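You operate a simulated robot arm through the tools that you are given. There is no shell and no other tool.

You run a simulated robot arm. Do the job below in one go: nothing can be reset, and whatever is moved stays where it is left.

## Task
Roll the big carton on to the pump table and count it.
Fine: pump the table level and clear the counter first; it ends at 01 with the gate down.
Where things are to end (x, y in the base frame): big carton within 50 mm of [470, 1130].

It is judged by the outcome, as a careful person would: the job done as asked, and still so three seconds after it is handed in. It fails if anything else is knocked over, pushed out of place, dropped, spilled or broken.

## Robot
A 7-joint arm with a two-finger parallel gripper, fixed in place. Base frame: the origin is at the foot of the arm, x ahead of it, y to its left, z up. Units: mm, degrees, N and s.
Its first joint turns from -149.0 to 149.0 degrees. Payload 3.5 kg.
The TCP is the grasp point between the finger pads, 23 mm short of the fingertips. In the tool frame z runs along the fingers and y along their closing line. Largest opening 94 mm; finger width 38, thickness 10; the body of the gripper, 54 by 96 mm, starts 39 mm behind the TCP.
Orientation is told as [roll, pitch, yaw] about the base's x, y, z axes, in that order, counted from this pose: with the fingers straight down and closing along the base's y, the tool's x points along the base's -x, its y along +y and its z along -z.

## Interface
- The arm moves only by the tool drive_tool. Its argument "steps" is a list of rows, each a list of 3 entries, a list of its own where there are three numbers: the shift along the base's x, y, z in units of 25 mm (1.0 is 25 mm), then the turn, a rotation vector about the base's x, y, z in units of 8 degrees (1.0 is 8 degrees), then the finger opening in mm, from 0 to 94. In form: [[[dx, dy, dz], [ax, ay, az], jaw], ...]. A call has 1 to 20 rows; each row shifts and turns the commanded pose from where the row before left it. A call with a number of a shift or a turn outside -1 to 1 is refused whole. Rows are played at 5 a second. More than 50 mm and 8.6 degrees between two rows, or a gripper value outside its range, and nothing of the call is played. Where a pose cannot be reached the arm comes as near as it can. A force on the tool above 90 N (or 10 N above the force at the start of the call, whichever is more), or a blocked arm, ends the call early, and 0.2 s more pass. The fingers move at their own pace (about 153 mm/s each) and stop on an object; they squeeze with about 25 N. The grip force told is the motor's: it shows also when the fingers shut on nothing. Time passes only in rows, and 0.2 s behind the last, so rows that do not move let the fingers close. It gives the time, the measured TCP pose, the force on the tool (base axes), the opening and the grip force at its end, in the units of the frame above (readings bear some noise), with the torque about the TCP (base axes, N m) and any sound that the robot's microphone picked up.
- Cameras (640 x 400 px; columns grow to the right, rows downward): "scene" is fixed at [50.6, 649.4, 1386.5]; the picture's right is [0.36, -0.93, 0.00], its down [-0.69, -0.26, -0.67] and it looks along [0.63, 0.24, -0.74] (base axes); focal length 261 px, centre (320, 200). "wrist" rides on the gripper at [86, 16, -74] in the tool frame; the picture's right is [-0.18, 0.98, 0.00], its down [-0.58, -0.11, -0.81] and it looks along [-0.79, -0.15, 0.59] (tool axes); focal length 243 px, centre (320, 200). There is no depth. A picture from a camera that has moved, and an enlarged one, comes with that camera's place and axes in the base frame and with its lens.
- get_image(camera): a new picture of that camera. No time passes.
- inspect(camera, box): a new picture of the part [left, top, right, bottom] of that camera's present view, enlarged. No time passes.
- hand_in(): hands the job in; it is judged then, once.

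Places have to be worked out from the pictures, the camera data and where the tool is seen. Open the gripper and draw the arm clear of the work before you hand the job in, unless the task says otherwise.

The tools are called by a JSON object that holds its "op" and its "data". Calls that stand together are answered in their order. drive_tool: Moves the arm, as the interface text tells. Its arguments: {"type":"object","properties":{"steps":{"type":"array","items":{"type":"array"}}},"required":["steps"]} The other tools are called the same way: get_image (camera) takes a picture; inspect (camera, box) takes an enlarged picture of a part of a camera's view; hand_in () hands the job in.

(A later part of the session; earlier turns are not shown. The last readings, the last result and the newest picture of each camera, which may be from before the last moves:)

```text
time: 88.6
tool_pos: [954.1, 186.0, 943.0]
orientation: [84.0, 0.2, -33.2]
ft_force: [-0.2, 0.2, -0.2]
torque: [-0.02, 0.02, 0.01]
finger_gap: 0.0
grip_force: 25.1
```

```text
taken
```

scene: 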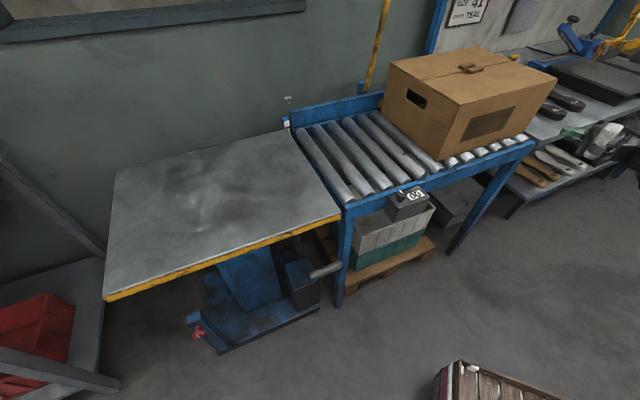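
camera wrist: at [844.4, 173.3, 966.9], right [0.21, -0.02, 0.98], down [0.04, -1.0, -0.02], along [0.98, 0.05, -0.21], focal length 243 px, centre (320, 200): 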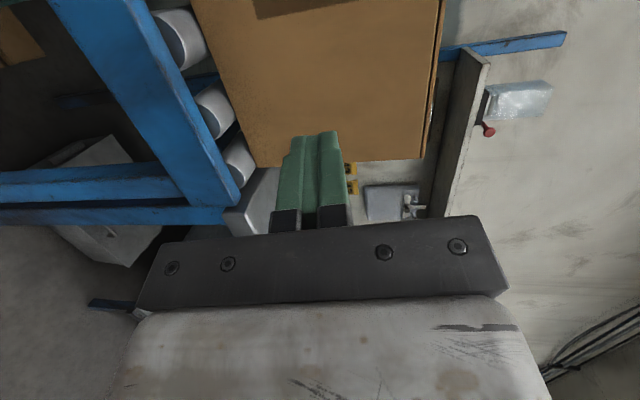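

The camera now sits on the near side. I move to the staging point just behind and beside the rear corner with this orientation.

{"op": "drive_tool", "data": {"steps": [[[0.88, -0.177, 0], [0, 0, 0], 0], [[0.88, -0.177, 0], [0, 0, 0], 0], [[0.88, -0.177, 0], [0, 0, 0], 0], [[0.88, -0.177, 0], [0, 0, 0], 0], [[0.88, -0.177, 0], [0, 0, 0], 0], [[0.88, -0.177, 0], [0, 0, 0], 0], [[0.88, -0.177, 0], [0, 0, 0], 0]]}}

{"op": "get_image", "data": {"camera": "wrist"}}

{"op": "inspect", "data": {"camera": "scene", "box": [490, 40, 640, 180]}}

```text
time: 90.2
tool_pos: [1108.6, 156.1, 942.2]
orientation: [84.0, 0.0, -33.1]
ft_force: [0.4, 0.1, -1.0]
torque: [-0.01, 0.01, 0.02]
finger_gap: 0.0
grip_force: 25.0
```

```text
taken
camera wrist: at [998.9, 142.3, 965.3], right [0.21, -0.01, 0.98], down [0.04, -1.0, -0.02], along [0.98, 0.05, -0.21], focal length 243 px, centre (320, 200)
```

wrist: 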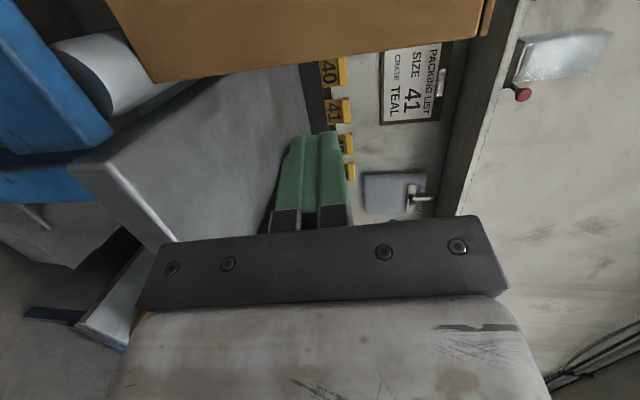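

```text
2.86 times, centred on (565, 110) of scene
camera zoom: at [50.6, 649.4, 1386.5], right [0.36, -0.93, 0.0], down [-0.69, -0.26, -0.67], along [0.63, 0.24, -0.74], focal length 745 px, centre (-380, 457)
```

zoom: 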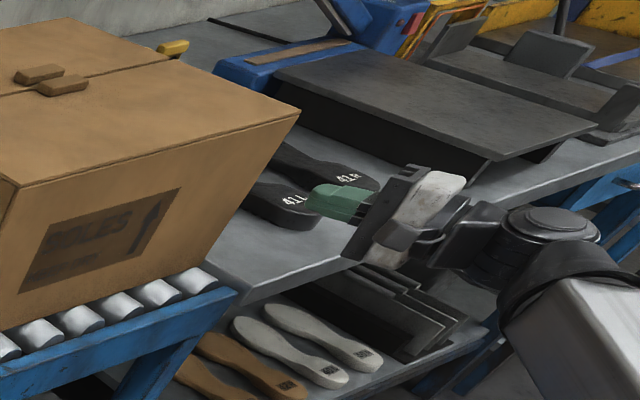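

In position; the rear corner again reads about (1130, 234) and the fingers are ~20 mm behind the rear plane. I slide the fingers in behind the carton along the rear face.

{"op": "drive_tool", "data": {"steps": [[[0.735, 0.735, 0], [0, 0, 0], 0], [[0.735, 0.735, 0], [0, 0, 0], 0], [[0.735, 0.735, 0], [0, 0, 0], 0], [[0.735, 0.735, 0], [0, 0, 0], 0]]}}

{"op": "get_image", "data": {"camera": "wrist"}}

{"op": "inspect", "data": {"camera": "scene", "box": [440, 30, 640, 180]}}

```text
time: 91.2
tool_pos: [1181.3, 227.3, 942.5]
orientation: [84.0, 0.1, -33.2]
ft_force: [-0.4, 0.3, 0.3]
torque: [0.02, 0.0, -0.03]
finger_gap: 0.2
grip_force: 25.4
```

```text
taken
camera wrist: at [1072.1, 215.1, 966.0], right [0.21, -0.01, 0.98], down [0.04, -1.0, -0.02], along [0.98, 0.05, -0.21], focal length 243 px, centre (320, 200)
```

wrist: 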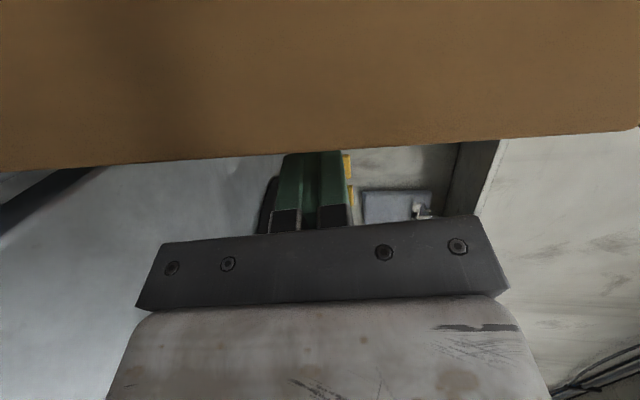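

```text
2.67 times, centred on (540, 105) of scene
camera zoom: at [50.6, 649.4, 1386.5], right [0.36, -0.93, 0.0], down [-0.69, -0.26, -0.67], along [0.63, 0.24, -0.74], focal length 695 px, centre (-267, 453)
```

zoom: 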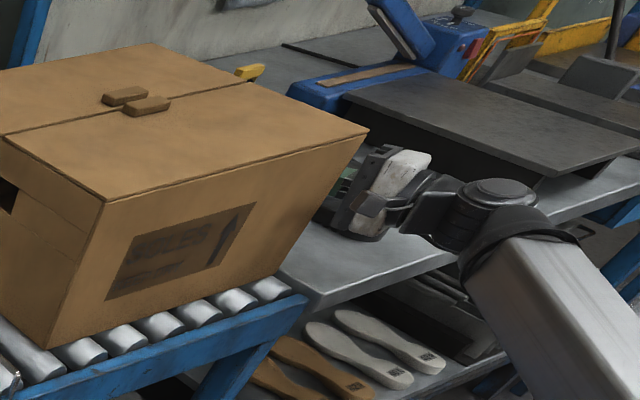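

The fingertips are behind the rear face and the camera clears the near face. I push slowly along the conveyor, about 50 mm at first, and check how the carton behaves.

{"op": "drive_tool", "data": {"steps": [[[-0.28, 0.28, 0], [0, 0, 0], 0], [[-0.28, 0.28, 0], [0, 0, 0], 0], [[-0.28, 0.28, 0], [0, 0, 0], 0], [[-0.28, 0.28, 0], [0, 0, 0], 0], [[-0.28, 0.28, 0], [0, 0, 0], 0]]}}

{"op": "get_image", "data": {"camera": "wrist"}}

{"op": "get_image", "data": {"camera": "scene"}}

```text
time: 92.4
tool_pos: [1147.3, 263.6, 943.6]
orientation: [83.9, 0.0, -33.0]
ft_force: [0.3, 0.1, 0.6]
torque: [-0.03, 0.0, -0.01]
finger_gap: 0.0
grip_force: 25.2
```

```text
taken
camera wrist: at [1036.8, 250.7, 967.8], right [0.21, -0.01, 0.98], down [0.04, -1.0, -0.02], along [0.98, 0.05, -0.21], focal length 243 px, centre (320, 200)
```

wrist: 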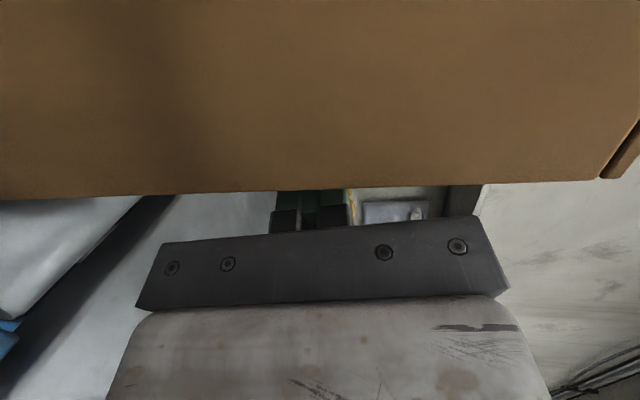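

```text
taken
```

scene: 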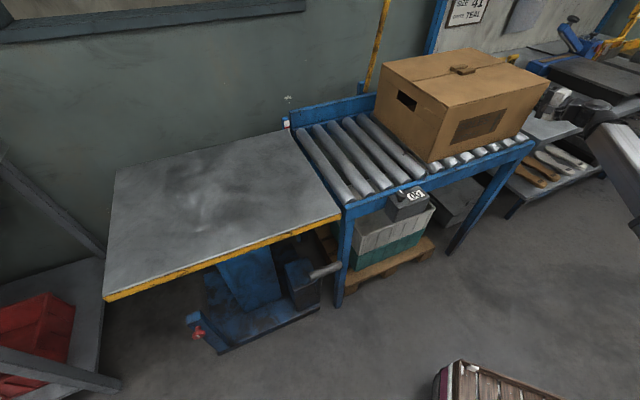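

The carton rolls easily (no residual force). I continue pushing at a steady slow pace.

{"op": "drive_tool", "data": {"steps": [[[-0.4, 0.4, 0], [0, 0, 0], 0], [[-0.4, 0.4, 0], [0, 0, 0], 0], [[-0.4, 0.4, 0], [0, 0, 0], 0], [[-0.4, 0.4, 0], [0, 0, 0], 0], [[-0.4, 0.4, 0], [0, 0, 0], 0], [[-0.4, 0.4, 0], [0, 0, 0], 0], [[-0.4, 0.4, 0], [0, 0, 0], 0]]}}

{"op": "get_image", "data": {"camera": "wrist"}}

{"op": "get_image", "data": {"camera": "scene"}}

```text
time: 94.0
tool_pos: [1075.2, 333.4, 941.7]
orientation: [83.9, 0.0, -33.1]
ft_force: [-0.3, 0.6, 0.6]
torque: [0.01, -0.01, 0.01]
finger_gap: 0.0
grip_force: 25.3
```

```text
taken
camera wrist: at [966.0, 321.0, 966.5], right [0.21, -0.01, 0.98], down [0.04, -1.0, -0.02], along [0.98, 0.05, -0.21], focal length 243 px, centre (320, 200)
```

wrist: 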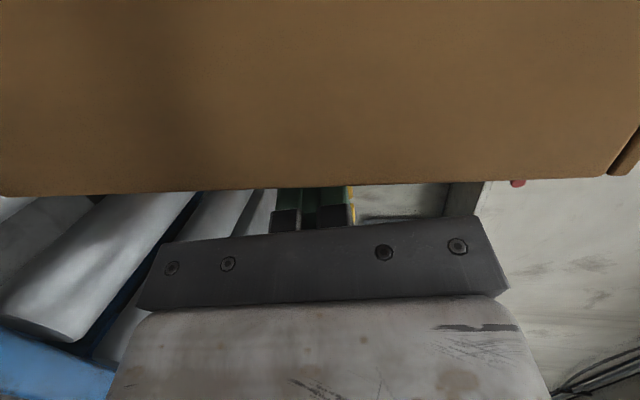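

```text
taken
```

scene: 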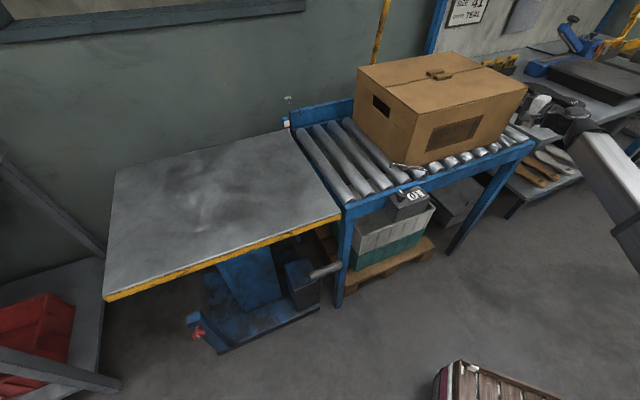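

The carton runs straight and has reached the trip wire. I check the counter.

{"op": "inspect", "data": {"camera": "scene", "box": [370, 150, 450, 220]}}

{"op": "inspect", "data": {"camera": "scene", "box": [340, 40, 540, 180]}}

```text
5.71 times, centred on (410, 185) of scene
camera zoom: at [50.6, 649.4, 1386.5], right [0.36, -0.93, 0.0], down [-0.69, -0.26, -0.67], along [0.63, 0.24, -0.74], focal length 1489 px, centre (-194, 286)
```

zoom: 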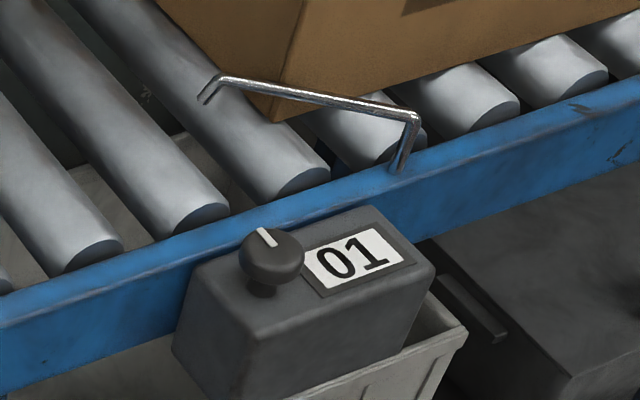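

```text
2.86 times, centred on (440, 110) of scene
camera zoom: at [50.6, 649.4, 1386.5], right [0.36, -0.93, 0.0], down [-0.69, -0.26, -0.67], along [0.63, 0.24, -0.74], focal length 745 px, centre (-23, 457)
```

zoom: 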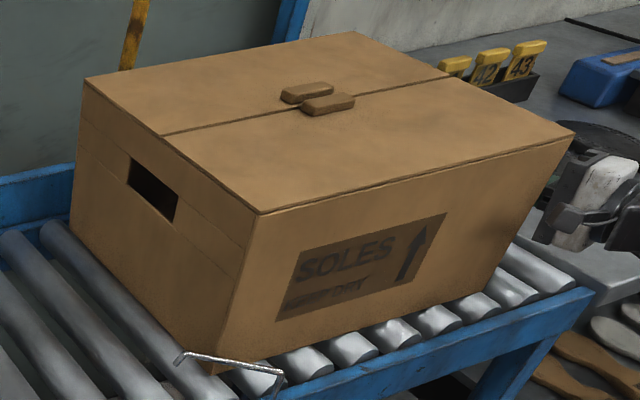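

The counter shows 01. I keep pushing at the same pace toward the table.

{"op": "drive_tool", "data": {"steps": [[[-0.42, 0.42, 0], [0, 0, 0], 0], [[-0.42, 0.42, 0], [0, 0, 0], 0], [[-0.42, 0.42, 0], [0, 0, 0], 0], [[-0.42, 0.42, 0], [0, 0, 0], 0], [[-0.42, 0.42, 0], [0, 0, 0], 0], [[-0.42, 0.42, 0], [0, 0, 0], 0], [[-0.42, 0.42, 0], [0, 0, 0], 0], [[-0.42, 0.42, 0], [0, 0, 0], 0]]}}

{"op": "get_image", "data": {"camera": "scene"}}

{"op": "get_image", "data": {"camera": "wrist"}}

```text
time: 95.8
tool_pos: [992.3, 415.9, 943.3]
orientation: [84.0, -0.1, -33.1]
ft_force: [0.3, -0.2, -0.1]
torque: [0.01, 0.02, 0.01]
finger_gap: 0.0
grip_force: 24.8
```

```text
taken
```

scene: 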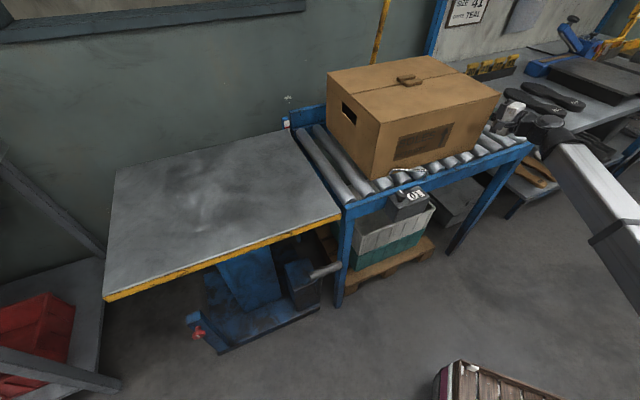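

```text
taken
camera wrist: at [883.0, 404.0, 967.3], right [0.21, -0.01, 0.98], down [0.04, -1.0, -0.02], along [0.98, 0.05, -0.21], focal length 243 px, centre (320, 200)
```

wrist: 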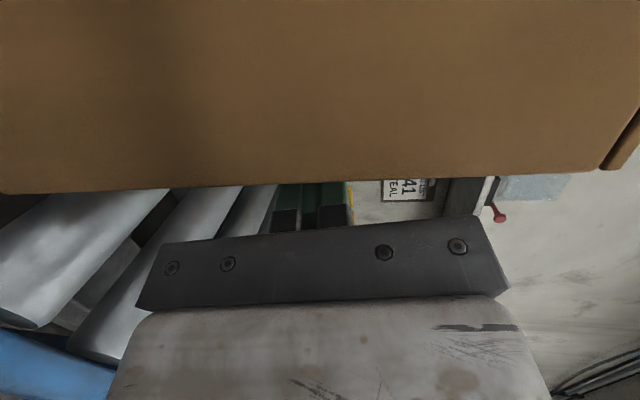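

Steady and straight. I continue until the front reaches the table edge.

{"op": "drive_tool", "data": {"steps": [[[-0.42, 0.42, 0], [0, 0, 0], 0], [[-0.42, 0.42, 0], [0, 0, 0], 0], [[-0.42, 0.42, 0], [0, 0, 0], 0], [[-0.42, 0.42, 0], [0, 0, 0], 0], [[-0.42, 0.42, 0], [0, 0, 0], 0], [[-0.42, 0.42, 0], [0, 0, 0], 0], [[-0.42, 0.42, 0], [0, 0, 0], 0], [[-0.42, 0.42, 0], [0, 0, 0], 0]]}}

{"op": "get_image", "data": {"camera": "scene"}}

{"op": "get_image", "data": {"camera": "wrist"}}

{"op": "inspect", "data": {"camera": "scene", "box": [270, 60, 470, 220]}}

```text
time: 97.6
tool_pos: [908.9, 501.8, 939.5]
orientation: [84.0, 0.0, -33.1]
ft_force: [0.2, 0.2, -0.7]
torque: [0.02, -0.03, 0.01]
finger_gap: 0.0
grip_force: 24.5
```

```text
taken
```

scene: 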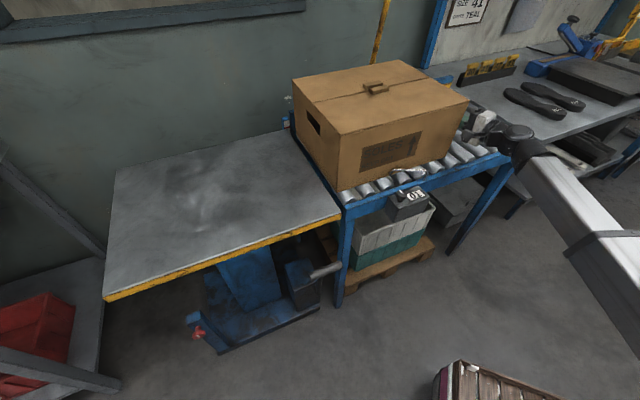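

```text
taken
camera wrist: at [799.8, 488.6, 963.9], right [0.21, -0.01, 0.98], down [0.04, -1.0, -0.02], along [0.98, 0.05, -0.21], focal length 243 px, centre (320, 200)
```

wrist: 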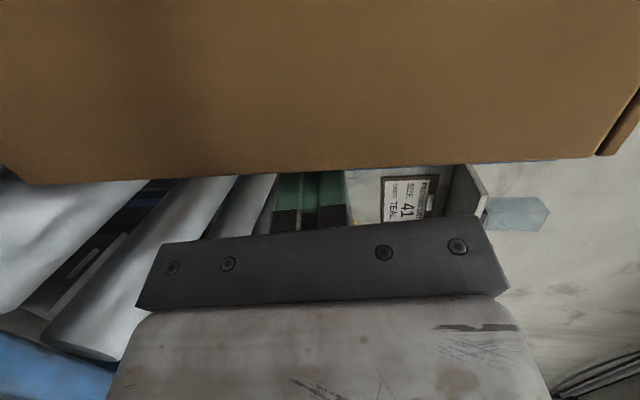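

```text
2.50 times, centred on (370, 140) of scene
camera zoom: at [50.6, 649.4, 1386.5], right [0.36, -0.93, 0.0], down [-0.69, -0.26, -0.67], along [0.63, 0.24, -0.74], focal length 652 px, centre (195, 350)
```

zoom: 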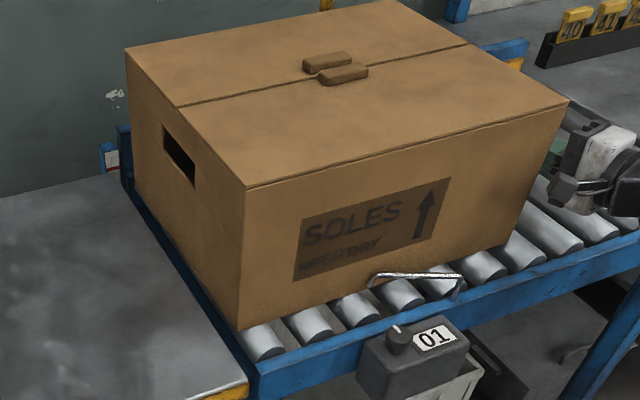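

The carton is straight (edges at 45° within a degree), its front is at the table edge, and the counter holds 01. Before it loads the table I want to push nearer the middle of the rear face, so I back the fingers out and turn the tool so the camera is on the uphill side.

{"op": "drive_tool", "data": {"steps": [[[0.56, -0.56, 0], [0, 0, 0], 0], [[0.56, -0.56, 0], [0, 0, 0], 0], [[-0.7, -0.7, 0], [0, 0, 0], 0], [[-0.7, -0.7, 0], [0, 0, 0], 0], [[-0.7, -0.7, 0], [0, 0, 0], 0], [[-0.7, -0.7, 0], [-0.542, -0.834, 0.1], 0], [[-0.7, -0.7, 0], [-0.542, -0.834, 0.1], 0], [[-0.4, -0.4, 0], [-0.542, -0.834, 0.1], 0], [[0, 0, 0], [-0.542, -0.834, 0.1], 0], [[0, 0, 0], [-0.542, -0.834, 0.1], 0], [[0, 0, 0], [-0.542, -0.834, 0.1], 0], [[0, 0, 0], [-0.542, -0.834, 0.1], 0], [[0, 0, 0], [-0.542, -0.834, 0.1], 0], [[0, 0, 0], [-0.542, -0.834, 0.1], 0], [[0, 0, 0], [-0.542, -0.834, 0.1], 0], [[0, 0, 0], [-0.542, -0.834, 0.1], 0]]}}

{"op": "drive_tool", "data": {"steps": [[[0, 0, 0], [-0.542, -0.834, 0.1], 0], [[0, 0, 0], [-0.542, -0.834, 0.1], 0], [[0, 0, 0], [-0.542, -0.834, 0.1], 0], [[0, 0, 0], [-0.542, -0.834, 0.1], 0], [[0, 0, 0], [-0.542, -0.834, 0.1], 0], [[0, 0, 0], [-0.542, -0.834, 0.1], 0], [[0, 0, 0], [-0.542, -0.834, 0.1], 0], [[0, 0, 0], [-0.542, -0.834, 0.1], 0], [[0, 0, 0], [-0.542, -0.834, 0.1], 0], [[0, 0, 0], [-0.542, -0.834, 0.1], 0], [[0, 0, 0], [-0.542, -0.834, 0.1], 0], [[0, 0, 0], [-0.27, -0.417, 0.05], 0]]}}

{"op": "get_image", "data": {"camera": "wrist"}}

{"op": "get_image", "data": {"camera": "scene"}}

```text
time: 101.0
tool_pos: [838.4, 375.3, 941.2]
orientation: [17.8, -84.2, 38.6]
ft_force: [-0.4, -1.0, 0.1]
torque: [0.01, 0.0, 0.02]
finger_gap: 0.0
grip_force: 24.9
```

```text
time: 103.6
tool_pos: [839.0, 375.0, 942.2]
orientation: [-84.6, 0.2, 147.1]
ft_force: [0.1, 0.8, 0.0]
torque: [0.01, 0.0, -0.02]
finger_gap: 0.0
grip_force: 25.4
```

```text
taken
camera wrist: at [873.4, 265.8, 933.9], right [-0.2, 0.02, -0.98], down [-0.92, -0.35, 0.18], along [-0.34, 0.94, 0.09], focal length 243 px, centre (320, 200)
```

wrist: 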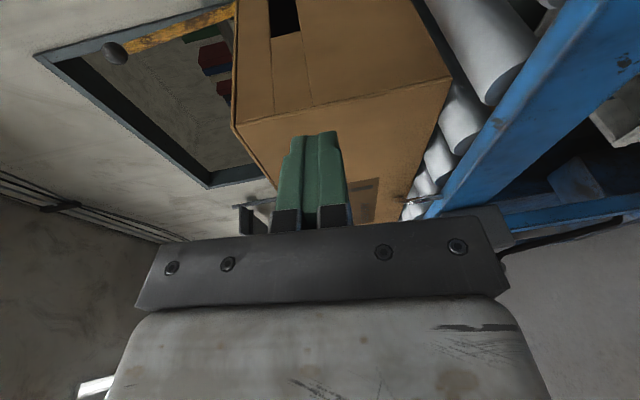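

```text
taken
```

scene: 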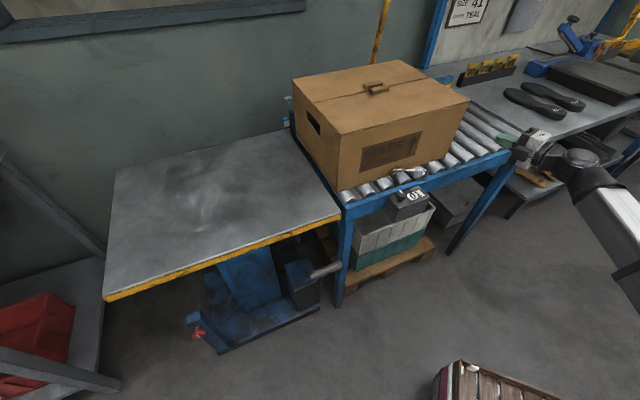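

Everything is as expected: carton unmoved, counter at 01. I slide the tool in behind the rear face up to its middle.

{"op": "drive_tool", "data": {"steps": [[[0.687, 0.687, 0], [0, 0, 0], 0], [[0.687, 0.687, 0], [0, 0, 0], 0], [[0.687, 0.687, 0], [0, 0, 0], 0], [[0.687, 0.687, 0], [0, 0, 0], 0], [[0.687, 0.687, 0], [0, 0, 0], 0], [[0.687, 0.687, 0], [0, 0, 0], 0], [[0.687, 0.687, 0], [0, 0, 0], 0], [[0.687, 0.687, 0], [0, 0, 0], 0], [[0.687, 0.687, 0], [0, 0, 0], 0], [[0.687, 0.687, 0], [0, 0, 0], 0], [[0.687, 0.687, 0], [0, 0, 0], 0]]}}

{"op": "get_image", "data": {"camera": "wrist"}}

{"op": "get_image", "data": {"camera": "scene"}}

```text
time: 106.0
tool_pos: [1027.3, 564.7, 942.8]
orientation: [-84.6, -0.1, 147.0]
ft_force: [-0.5, 0.0, -0.5]
torque: [0.01, 0.0, -0.02]
finger_gap: 0.0
grip_force: 25.1
```

```text
taken
camera wrist: at [1061.1, 455.4, 933.8], right [-0.21, 0.02, -0.98], down [-0.92, -0.35, 0.19], along [-0.34, 0.94, 0.09], focal length 243 px, centre (320, 200)
```

wrist: 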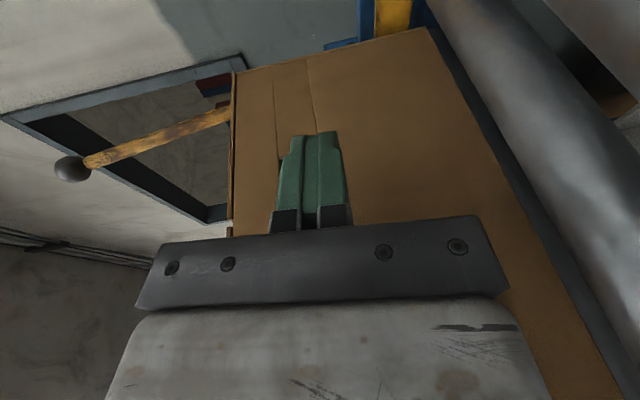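

```text
taken
```

scene: 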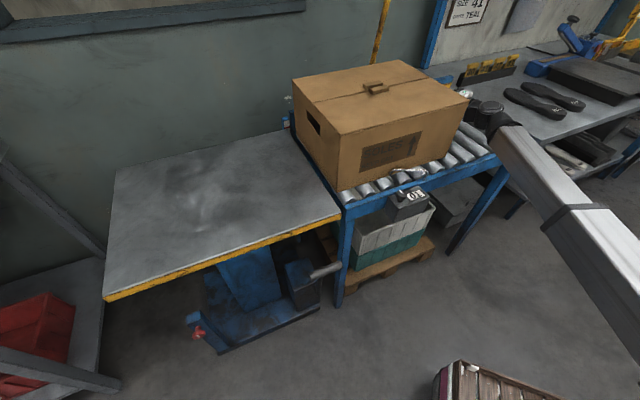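

The fingers are behind the middle of the rear face with about 45 mm of gap. I push along the conveyor so the front goes onto the table, watching the force.

{"op": "drive_tool", "data": {"steps": [[[-0.4, 0.4, 0], [0, 0, 0], 0], [[-0.4, 0.4, 0], [0, 0, 0], 0], [[-0.4, 0.4, 0], [0, 0, 0], 0], [[-0.35, 0.35, 0], [0, 0, 0], 0], [[-0.35, 0.35, 0], [0, 0, 0], 0], [[-0.35, 0.35, 0], [0, 0, 0], 0], [[-0.35, 0.35, 0], [0, 0, 0], 0], [[-0.35, 0.35, 0], [0, 0, 0], 0]]}}

{"op": "get_image", "data": {"camera": "wrist"}}

{"op": "get_image", "data": {"camera": "scene"}}

```text
time: 107.8
tool_pos: [953.0, 637.7, 944.3]
orientation: [-84.7, -0.1, 146.9]
ft_force: [-0.6, 0.1, 0.5]
torque: [-0.01, 0.01, -0.01]
finger_gap: 0.0
grip_force: 24.4
```

```text
taken
camera wrist: at [987.9, 527.5, 934.4], right [-0.21, 0.02, -0.98], down [-0.92, -0.35, 0.19], along [-0.34, 0.94, 0.09], focal length 243 px, centre (320, 200)
```

wrist: 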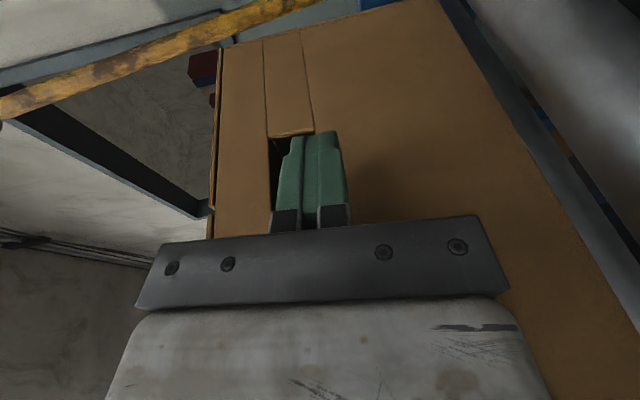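

```text
taken
```

scene: 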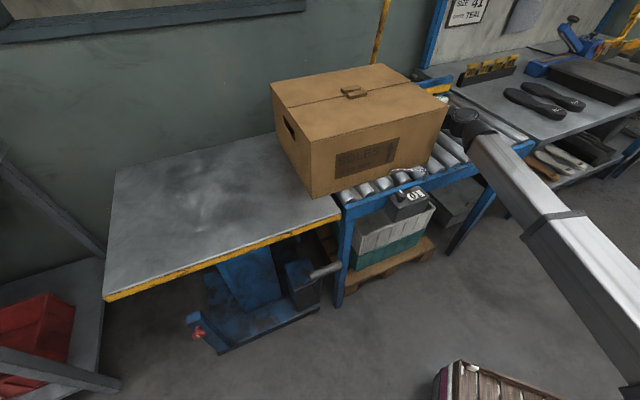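

The front slid onto the table without a snag. The fingers are close to the rear hand-hole (z 946–981), so I lower the tool about 18 mm and continue pushing.

{"op": "drive_tool", "data": {"steps": [[[0, 0, -0.7], [0, 0, 0], 0], [[-0.34, 0.34, 0], [0, 0, 0], 0], [[-0.34, 0.34, 0], [0, 0, 0], 0], [[-0.34, 0.34, 0], [0, 0, 0], 0], [[-0.34, 0.34, 0], [0, 0, 0], 0], [[-0.34, 0.34, 0], [0, 0, 0], 0], [[-0.34, 0.34, 0], [0, 0, 0], 0], [[-0.34, 0.34, 0], [0, 0, 0], 0], [[-0.34, 0.34, 0], [0, 0, 0], 0]]}}

{"op": "get_image", "data": {"camera": "wrist"}}

{"op": "get_image", "data": {"camera": "scene"}}

```text
time: 109.8
tool_pos: [886.0, 705.9, 924.5]
orientation: [-84.6, -0.1, 147.0]
ft_force: [0.1, -0.3, 0.4]
torque: [0.0, 0.02, -0.03]
finger_gap: 0.2
grip_force: 25.4
```

```text
taken
camera wrist: at [920.9, 596.3, 915.8], right [-0.21, 0.02, -0.98], down [-0.92, -0.35, 0.19], along [-0.34, 0.94, 0.09], focal length 243 px, centre (320, 200)
```

wrist: 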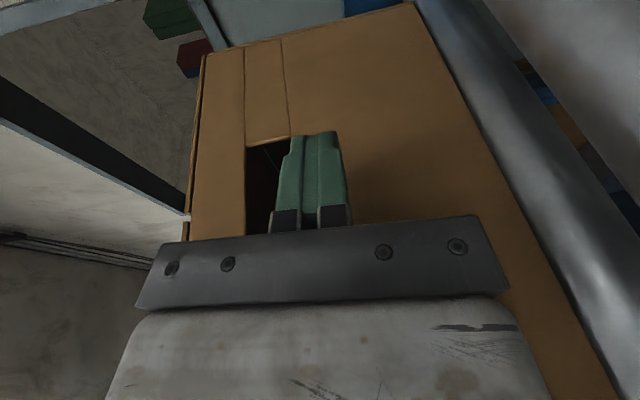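

```text
taken
```

scene: 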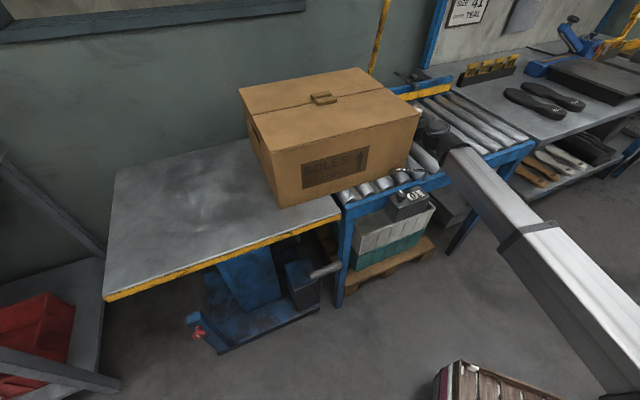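

Going straight so far. I check the carton's alignment in an enlarged view.

{"op": "inspect", "data": {"camera": "scene", "box": [220, 60, 440, 220]}}

```text
2.50 times, centred on (330, 140) of scene
camera zoom: at [50.6, 649.4, 1386.5], right [0.36, -0.93, 0.0], down [-0.69, -0.26, -0.67], along [0.63, 0.24, -0.74], focal length 652 px, centre (295, 350)
```

zoom: 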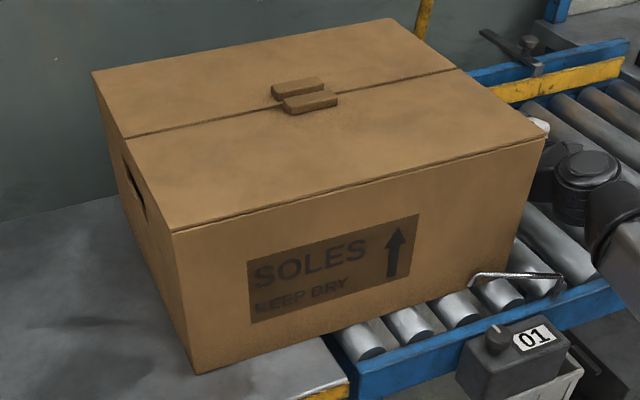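

The carton is aligned within a degree; its centre is near (729, 896), about 350 mm to go. I keep pushing.

{"op": "drive_tool", "data": {"steps": [[[-0.35, 0.35, 0], [0, 0, 0], 0], [[-0.35, 0.35, 0], [0, 0, 0], 0], [[-0.35, 0.35, 0], [0, 0, 0], 0], [[-0.35, 0.35, 0], [0, 0, 0], 0], [[-0.35, 0.35, 0], [0, 0, 0], 0], [[-0.35, 0.35, 0], [0, 0, 0], 0], [[-0.35, 0.35, 0], [0, 0, 0], 0], [[-0.35, 0.35, 0], [0, 0, 0], 0], [[-0.35, 0.35, 0], [0, 0, 0], 0], [[-0.35, 0.35, 0], [0, 0, 0], 0], [[-0.35, 0.35, 0], [0, 0, 0], 0]]}}

{"op": "get_image", "data": {"camera": "wrist"}}

{"op": "inspect", "data": {"camera": "scene", "box": [170, 60, 420, 230]}}

```text
time: 112.2
tool_pos: [789.7, 804.9, 924.0]
orientation: [-84.6, -0.1, 146.9]
ft_force: [-0.1, 0.7, -0.3]
torque: [0.0, 0.01, 0.01]
finger_gap: 0.0
grip_force: 24.5
```

```text
taken
camera wrist: at [825.0, 694.5, 915.6], right [-0.21, 0.02, -0.98], down [-0.92, -0.35, 0.19], along [-0.34, 0.94, 0.09], focal length 243 px, centre (320, 200)
```

wrist: 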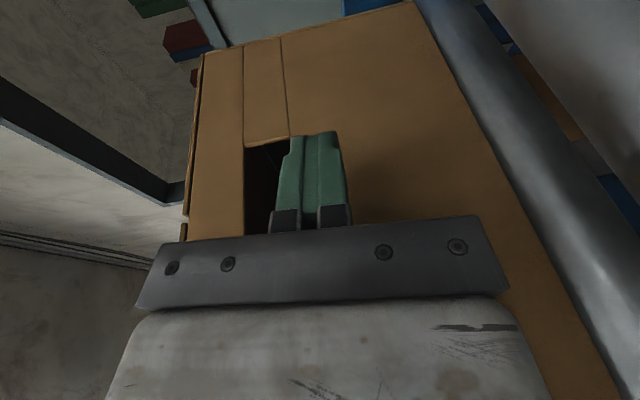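

```text
2.35 times, centred on (295, 145) of scene
camera zoom: at [50.6, 649.4, 1386.5], right [0.36, -0.93, 0.0], down [-0.69, -0.26, -0.67], along [0.63, 0.24, -0.74], focal length 613 px, centre (379, 329)
```

zoom: 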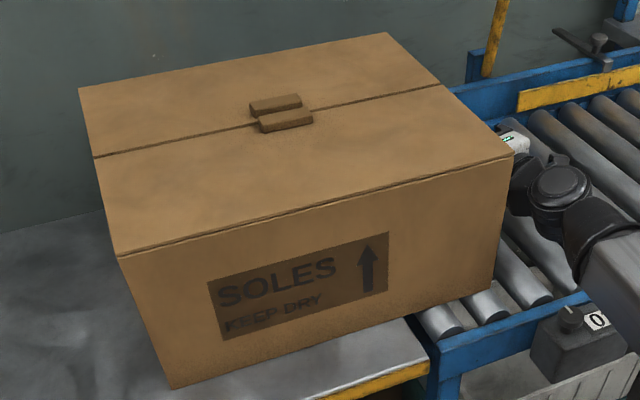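

Still straight with hardly any force. I continue.

{"op": "drive_tool", "data": {"steps": [[[-0.35, 0.35, 0], [0, 0, 0], 0], [[-0.35, 0.35, 0], [0, 0, 0], 0], [[-0.35, 0.35, 0], [0, 0, 0], 0], [[-0.35, 0.35, 0], [0, 0, 0], 0], [[-0.35, 0.35, 0], [0, 0, 0], 0], [[-0.35, 0.35, 0], [0, 0, 0], 0], [[-0.35, 0.35, 0], [0, 0, 0], 0], [[-0.35, 0.35, 0], [0, 0, 0], 0], [[-0.35, 0.35, 0], [0, 0, 0], 0], [[-0.35, 0.35, 0], [0, 0, 0], 0]]}}

{"op": "get_image", "data": {"camera": "wrist"}}

{"op": "get_image", "data": {"camera": "scene"}}

{"op": "inspect", "data": {"camera": "scene", "box": [130, 60, 380, 230]}}

```text
time: 114.4
tool_pos: [701.8, 891.7, 922.3]
orientation: [-84.6, 0.0, 147.0]
ft_force: [0.3, -1.2, -0.4]
torque: [0.0, 0.01, 0.09]
finger_gap: 0.0
grip_force: 25.2
```

```text
taken
camera wrist: at [735.5, 781.6, 913.6], right [-0.21, 0.02, -0.98], down [-0.92, -0.35, 0.19], along [-0.34, 0.94, 0.09], focal length 243 px, centre (320, 200)
```

wrist: 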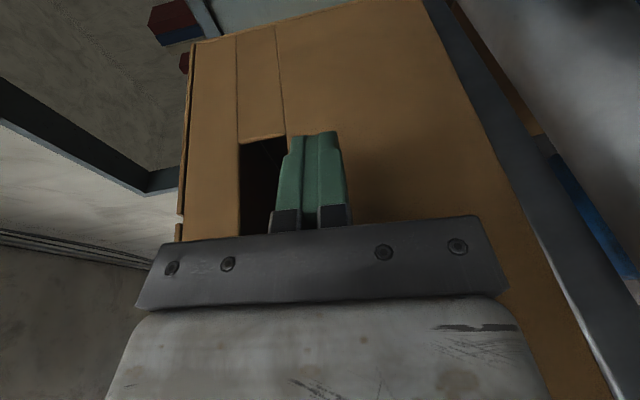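

```text
taken
```

scene: 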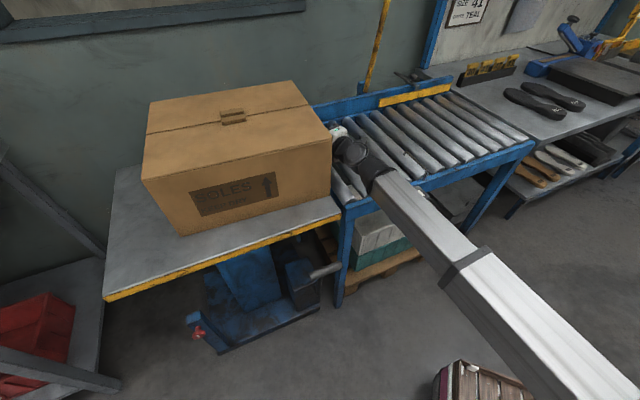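

```text
2.35 times, centred on (255, 145) of scene
camera zoom: at [50.6, 649.4, 1386.5], right [0.36, -0.93, 0.0], down [-0.69, -0.26, -0.67], along [0.63, 0.24, -0.74], focal length 613 px, centre (473, 329)
```

zoom: 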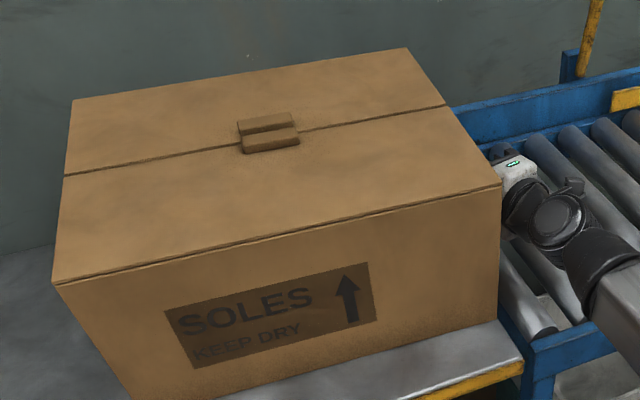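

The carton is nearly on: centre about (551, 1084), turned about 3–4° clockwise, with ~90 mm to go. I shift the contact point 45 mm toward the far side so the last push also straightens it.

{"op": "drive_tool", "data": {"steps": [[[0.35, -0.35, 0], [0, 0, 0], 0], [[0.64, 0.64, 0], [0, 0, 0], 0], [[0.64, 0.64, 0], [0, 0, 0], 0], [[-0.35, 0.35, 0], [0, 0, 0], 0], [[-0.3, 0.3, 0], [0, 0, 0], 0], [[-0.3, 0.3, 0], [0, 0, 0], 0], [[-0.3, 0.3, 0], [0, 0, 0], 0], [[-0.3, 0.3, 0], [0, 0, 0], 0], [[-0.3, 0.3, 0], [0, 0, 0], 0]]}}

{"op": "get_image", "data": {"camera": "wrist"}}

{"op": "inspect", "data": {"camera": "scene", "box": [110, 70, 360, 240]}}

```text
time: 116.4
tool_pos: [694.2, 962.1, 925.5]
orientation: [-84.6, -0.1, 147.0]
ft_force: [0.9, 0.3, -0.8]
torque: [-0.01, -0.02, 0.03]
finger_gap: 0.0
grip_force: 25.2
```

```text
taken
camera wrist: at [728.0, 851.9, 916.0], right [-0.21, 0.02, -0.98], down [-0.92, -0.35, 0.19], along [-0.34, 0.94, 0.09], focal length 243 px, centre (320, 200)
```

wrist: 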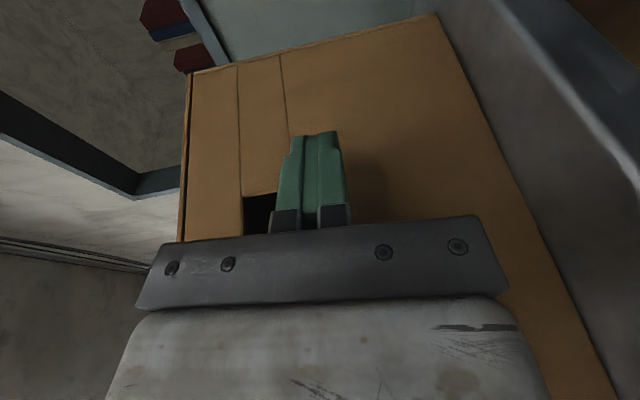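

```text
2.35 times, centred on (235, 155) of scene
camera zoom: at [50.6, 649.4, 1386.5], right [0.36, -0.93, 0.0], down [-0.69, -0.26, -0.67], along [0.63, 0.24, -0.74], focal length 613 px, centre (520, 306)
```

zoom: 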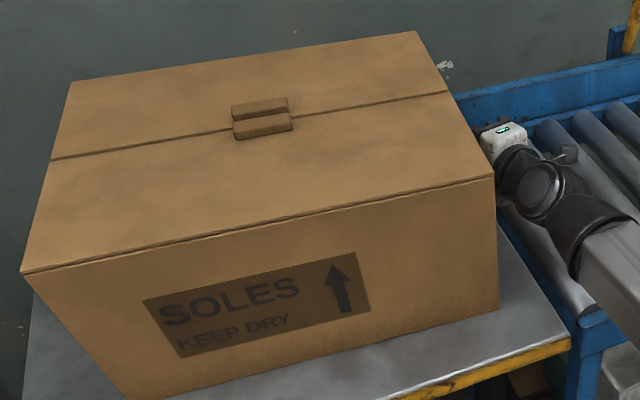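

The whole carton is on the table; its centre reads about (515, 1127), some 45 mm short along x. I give a last gentle push angled a little toward the near side.

{"op": "drive_tool", "data": {"steps": [[[-0.4, 0.15, 0], [0, 0, 0], 0], [[-0.4, 0.15, 0], [0, 0, 0], 0], [[-0.4, 0.15, 0], [0, 0, 0], 0], [[-0.4, 0.15, 0], [0, 0, 0], 0]]}}

{"op": "get_image", "data": {"camera": "wrist"}}

{"op": "inspect", "data": {"camera": "scene", "box": [100, 70, 350, 240]}}

```text
time: 117.4
tool_pos: [656.3, 976.2, 924.2]
orientation: [-84.5, -0.1, 147.1]
ft_force: [0.6, -0.8, 0.3]
torque: [0.01, 0.0, 0.04]
finger_gap: 0.0
grip_force: 25.2
```

```text
taken
camera wrist: at [690.4, 866.7, 915.4], right [-0.21, 0.02, -0.98], down [-0.92, -0.35, 0.19], along [-0.34, 0.94, 0.09], focal length 243 px, centre (320, 200)
```

wrist: 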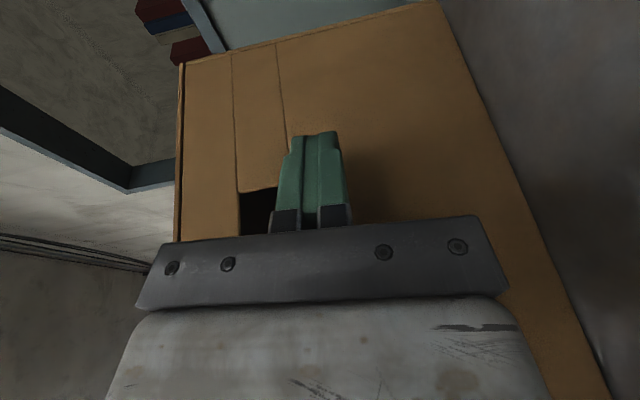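

```text
2.35 times, centred on (225, 155) of scene
camera zoom: at [50.6, 649.4, 1386.5], right [0.36, -0.93, 0.0], down [-0.69, -0.26, -0.67], along [0.63, 0.24, -0.74], focal length 613 px, centre (544, 306)
```

zoom: 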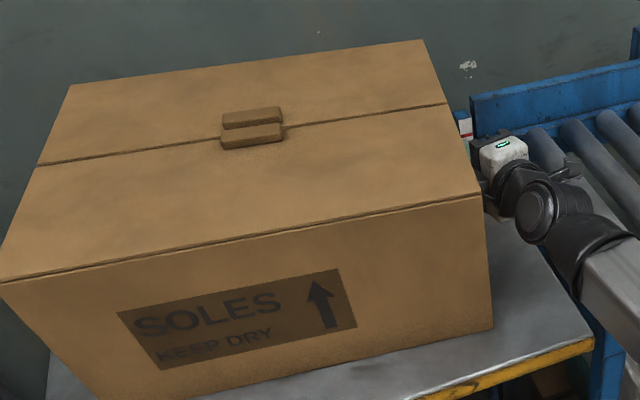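

The carton's centre now reads about (484, 1143), roughly 20 mm from the target, standing fully on the table. I back the tool away from it, rise, and turn the tool so the fingers can close on the upright gate bar.

{"op": "drive_tool", "data": {"steps": [[[0.5, -0.5, 0], [0, 0, 0], 0], [[0.8, -0.8, 0], [0, 0, 0], 0], [[0.8, -0.8, 0.2], [0, 0, 0], 0], [[0.4, -0.4, 0.9], [0.542, 0.834, -0.1], 0], [[0, 0, 0.95], [0.542, 0.834, -0.1], 0], [[0, 0, 0.95], [0.542, 0.834, -0.1], 0], [[0, 0, 0.95], [0.542, 0.834, -0.1], 0], [[0, 0, 0.95], [0.542, 0.834, -0.1], 0], [[0, 0, 0.95], [0.542, 0.834, -0.1], 0], [[0, 0, 0.95], [0.542, 0.834, -0.1], 0], [[0, 0, 0.95], [0.542, 0.834, -0.1], 20], [[0, 0, 0], [0.542, 0.834, -0.1], 40], [[0, 0, 0], [0.542, 0.834, -0.1], 60], [[0, 0, 0], [0.542, 0.834, -0.1], 60]]}}

{"op": "get_image", "data": {"camera": "wrist"}}

{"op": "get_image", "data": {"camera": "scene"}}

```text
time: 120.4
tool_pos: [718.3, 912.3, 1118.8]
orientation: [-18.3, -84.2, 75.1]
ft_force: [-0.4, -0.3, 1.1]
torque: [-0.01, 0.0, 0.02]
finger_gap: 59.7
grip_force: 0.2
```

```text
taken
camera wrist: at [664.4, 852.3, 1039.5], right [-0.82, 0.56, 0.15], down [-0.33, -0.67, 0.66], along [0.47, 0.49, 0.73], focal length 243 px, centre (320, 200)
```

wrist: 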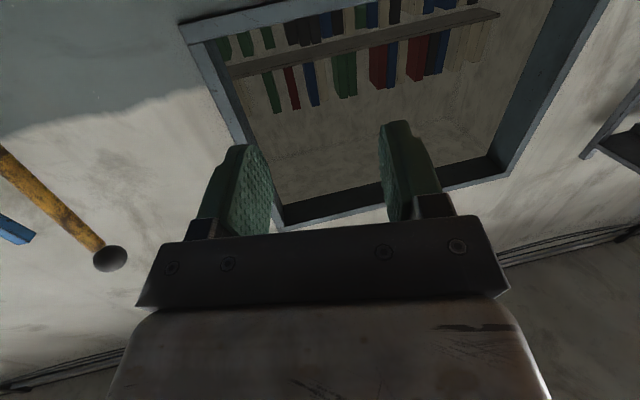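

```text
taken
```

scene: 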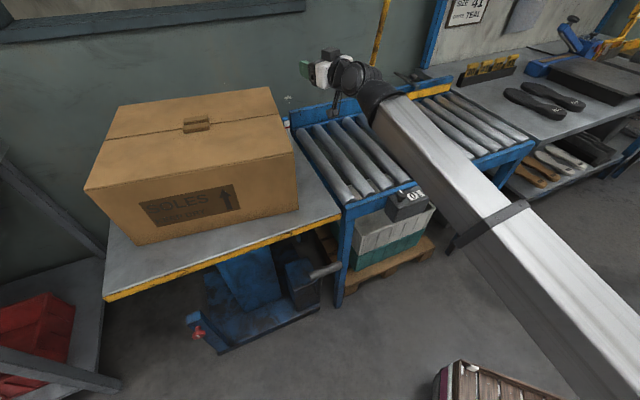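

The gate bar stands at about 78°: ball at (1061, 797, 1313), and the bar at z≈1120 is near (1091, 827). I move along in front of it with the tool pointing across the conveyor.

{"op": "drive_tool", "data": {"steps": [[[0.94, -0.587, 0], [0, 0, -0.125], 60], [[0.94, -0.587, 0], [0, 0, -0.125], 60], [[0.94, -0.587, 0], [0, 0, -0.125], 60], [[0.94, -0.587, 0], [0, 0, -0.125], 60], [[0.94, -0.587, 0], [0, 0, -0.125], 60], [[0.94, -0.587, 0], [0, 0, -0.125], 60], [[0.94, -0.587, 0], [0, 0, -0.125], 60], [[0.94, -0.587, 0], [0, 0, -0.125], 60], [[0.94, -0.587, 0], [0, 0, -0.125], 60], [[0.94, -0.587, 0], [0, 0, -0.125], 60], [[0.94, -0.587, 0], [0, 0, -0.125], 60], [[0.94, -0.587, 0], [0, 0, -0.125], 60]]}}

{"op": "get_image", "data": {"camera": "wrist"}}

{"op": "get_image", "data": {"camera": "scene"}}

```text
time: 123.0
tool_pos: [1000.6, 740.8, 1119.5]
orientation: [-19.7, -84.0, 64.5]
ft_force: [0.0, 0.5, 0.0]
torque: [-0.02, 0.02, -0.03]
finger_gap: 59.8
grip_force: 0.1
```

```text
taken
camera wrist: at [935.4, 691.9, 1040.3], right [-0.68, 0.71, 0.15], down [-0.47, -0.59, 0.66], along [0.56, 0.38, 0.74], focal length 243 px, centre (320, 200)
```

wrist: 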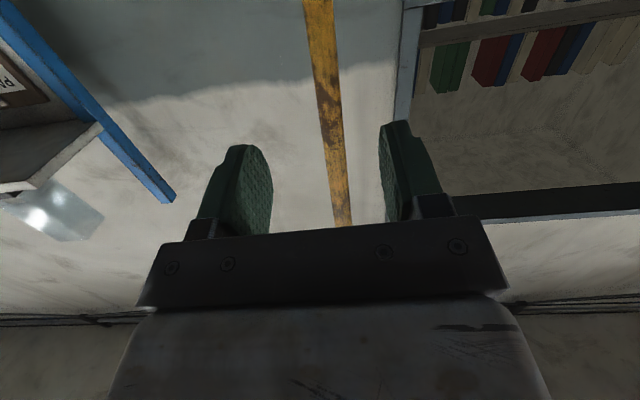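

```text
taken
```

scene: 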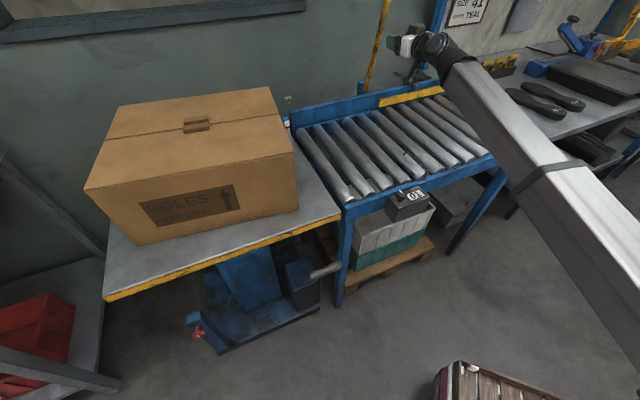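

The bar is framed between the fingers. I move in towards it, checking that the arm still reaches.

{"op": "drive_tool", "data": {"steps": [[[0.71, 0.7, 0], [0, 0, 0], 60], [[0.71, 0.7, 0], [0, 0, 0], 60], [[0.71, 0.7, 0], [0, 0, 0], 60], [[0.71, 0.7, 0], [0, 0, 0], 60]]}}

{"op": "get_image", "data": {"camera": "wrist"}}

{"op": "inspect", "data": {"camera": "scene", "box": [340, 0, 480, 100]}}

```text
time: 124.0
tool_pos: [1074.0, 809.1, 1121.3]
orientation: [-19.7, -84.0, 64.4]
ft_force: [0.9, -1.1, -0.4]
torque: [-0.02, -0.06, 0.01]
finger_gap: 59.8
grip_force: 0.0
```

```text
taken
camera wrist: at [1008.0, 761.0, 1042.5], right [-0.68, 0.71, 0.15], down [-0.47, -0.59, 0.66], along [0.56, 0.38, 0.74], focal length 243 px, centre (320, 200)
```

wrist: 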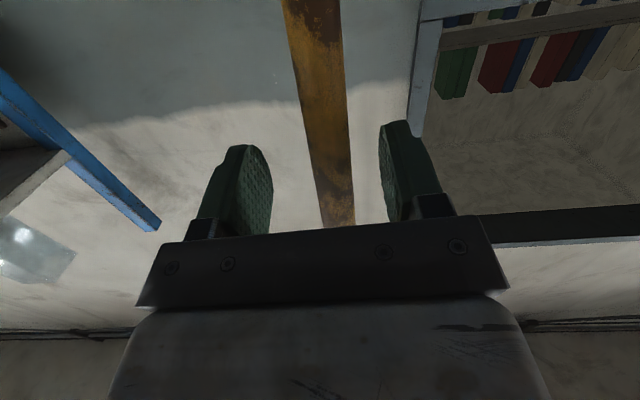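

```text
4.00 times, centred on (410, 50) of scene
camera zoom: at [50.6, 649.4, 1386.5], right [0.36, -0.93, 0.0], down [-0.69, -0.26, -0.67], along [0.63, 0.24, -0.74], focal length 1043 px, centre (-40, 800)
```

zoom: 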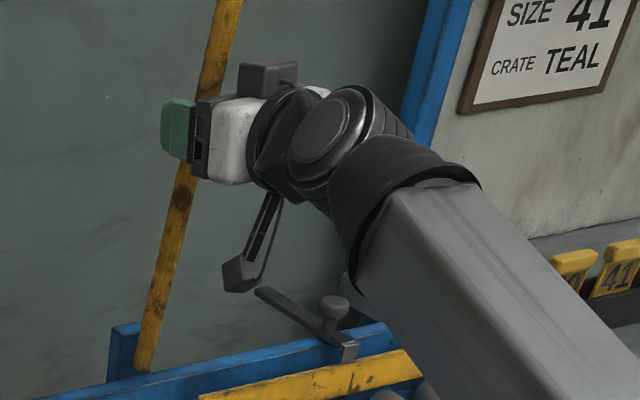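

The bar is between the fingers, about 25 mm ahead. I move in 18 mm and close on it.

{"op": "drive_tool", "data": {"steps": [[[0.5, 0.51, 0], [0, 0, 0], 60], [[0, 0, 0], [0, 0, 0], 12], [[0, 0, 0], [0, 0, 0], 12], [[0, 0, 0], [0, 0, 0], 12]]}}

{"op": "get_image", "data": {"camera": "wrist"}}

{"op": "inspect", "data": {"camera": "scene", "box": [340, 0, 480, 100]}}

```text
time: 125.0
tool_pos: [1081.8, 824.2, 1120.5]
orientation: [-17.8, -84.0, 62.7]
ft_force: [-13.9, 18.2, -1.6]
torque: [1.87, 1.04, 0.19]
finger_gap: 20.7
grip_force: 44.7
```

```text
taken
camera wrist: at [1015.7, 776.4, 1041.5], right [-0.69, 0.71, 0.15], down [-0.46, -0.59, 0.66], along [0.56, 0.38, 0.73], focal length 243 px, centre (320, 200)
```

wrist: 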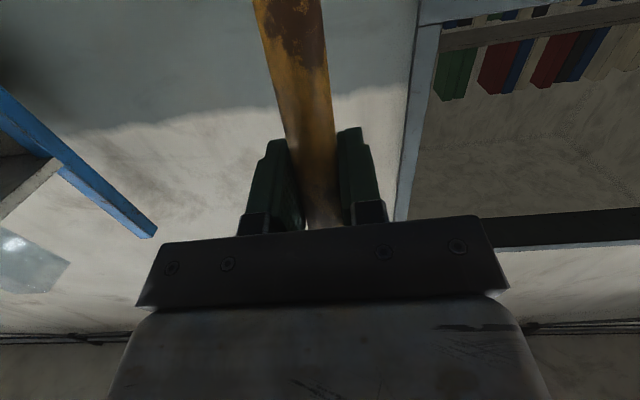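

```text
4.00 times, centred on (410, 50) of scene
camera zoom: at [50.6, 649.4, 1386.5], right [0.36, -0.93, 0.0], down [-0.69, -0.26, -0.67], along [0.63, 0.24, -0.74], focal length 1043 px, centre (-40, 800)
```

zoom: 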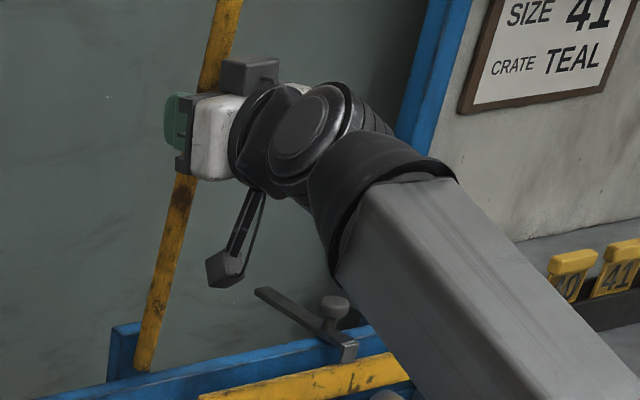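

The bar is held, 21 mm thick; a sideways force shows it sits ~5 mm to one side, so I shift to relieve that and then draw the gate down along its arc.

{"op": "drive_tool", "data": {"steps": [[[-0.14, 0.14, 0], [0, 0, 0], 12], [[-0.625, -0.625, -0.24], [0, 0, 0], 12], [[-0.648, -0.648, -0.348], [0, 0, 0], 12]]}}

{"op": "get_image", "data": {"camera": "wrist"}}

{"op": "get_image", "data": {"camera": "scene"}}

```text
time: 125.8
tool_pos: [1048.3, 792.0, 1104.4]
orientation: [-19.2, -84.0, 63.8]
ft_force: [-7.2, 5.3, 6.7]
torque: [0.92, 1.1, 0.52]
finger_gap: 21.4
grip_force: 45.1
```

```text
taken
camera wrist: at [983.1, 744.2, 1025.6], right [-0.68, 0.71, 0.15], down [-0.47, -0.59, 0.66], along [0.56, 0.38, 0.74], focal length 243 px, centre (320, 200)
```

wrist: 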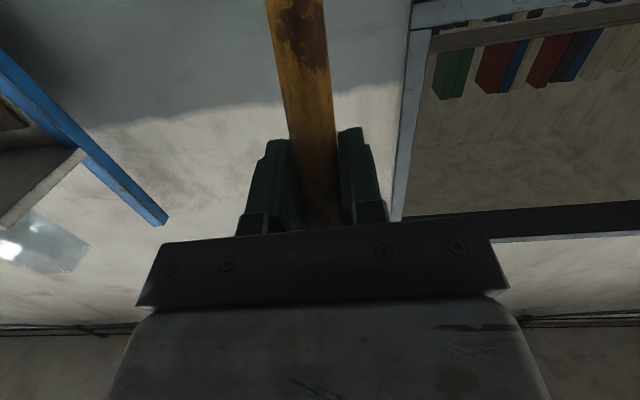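

```text
taken
```

scene: 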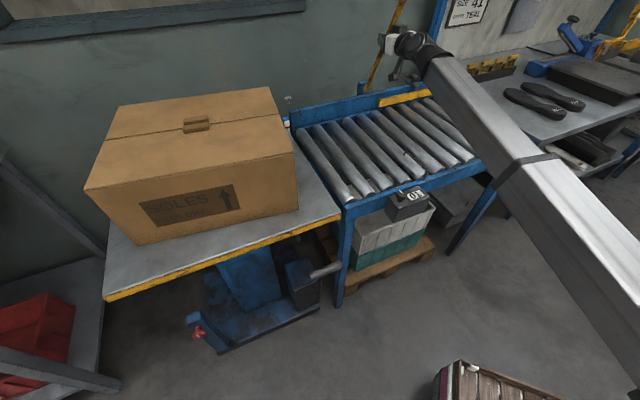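

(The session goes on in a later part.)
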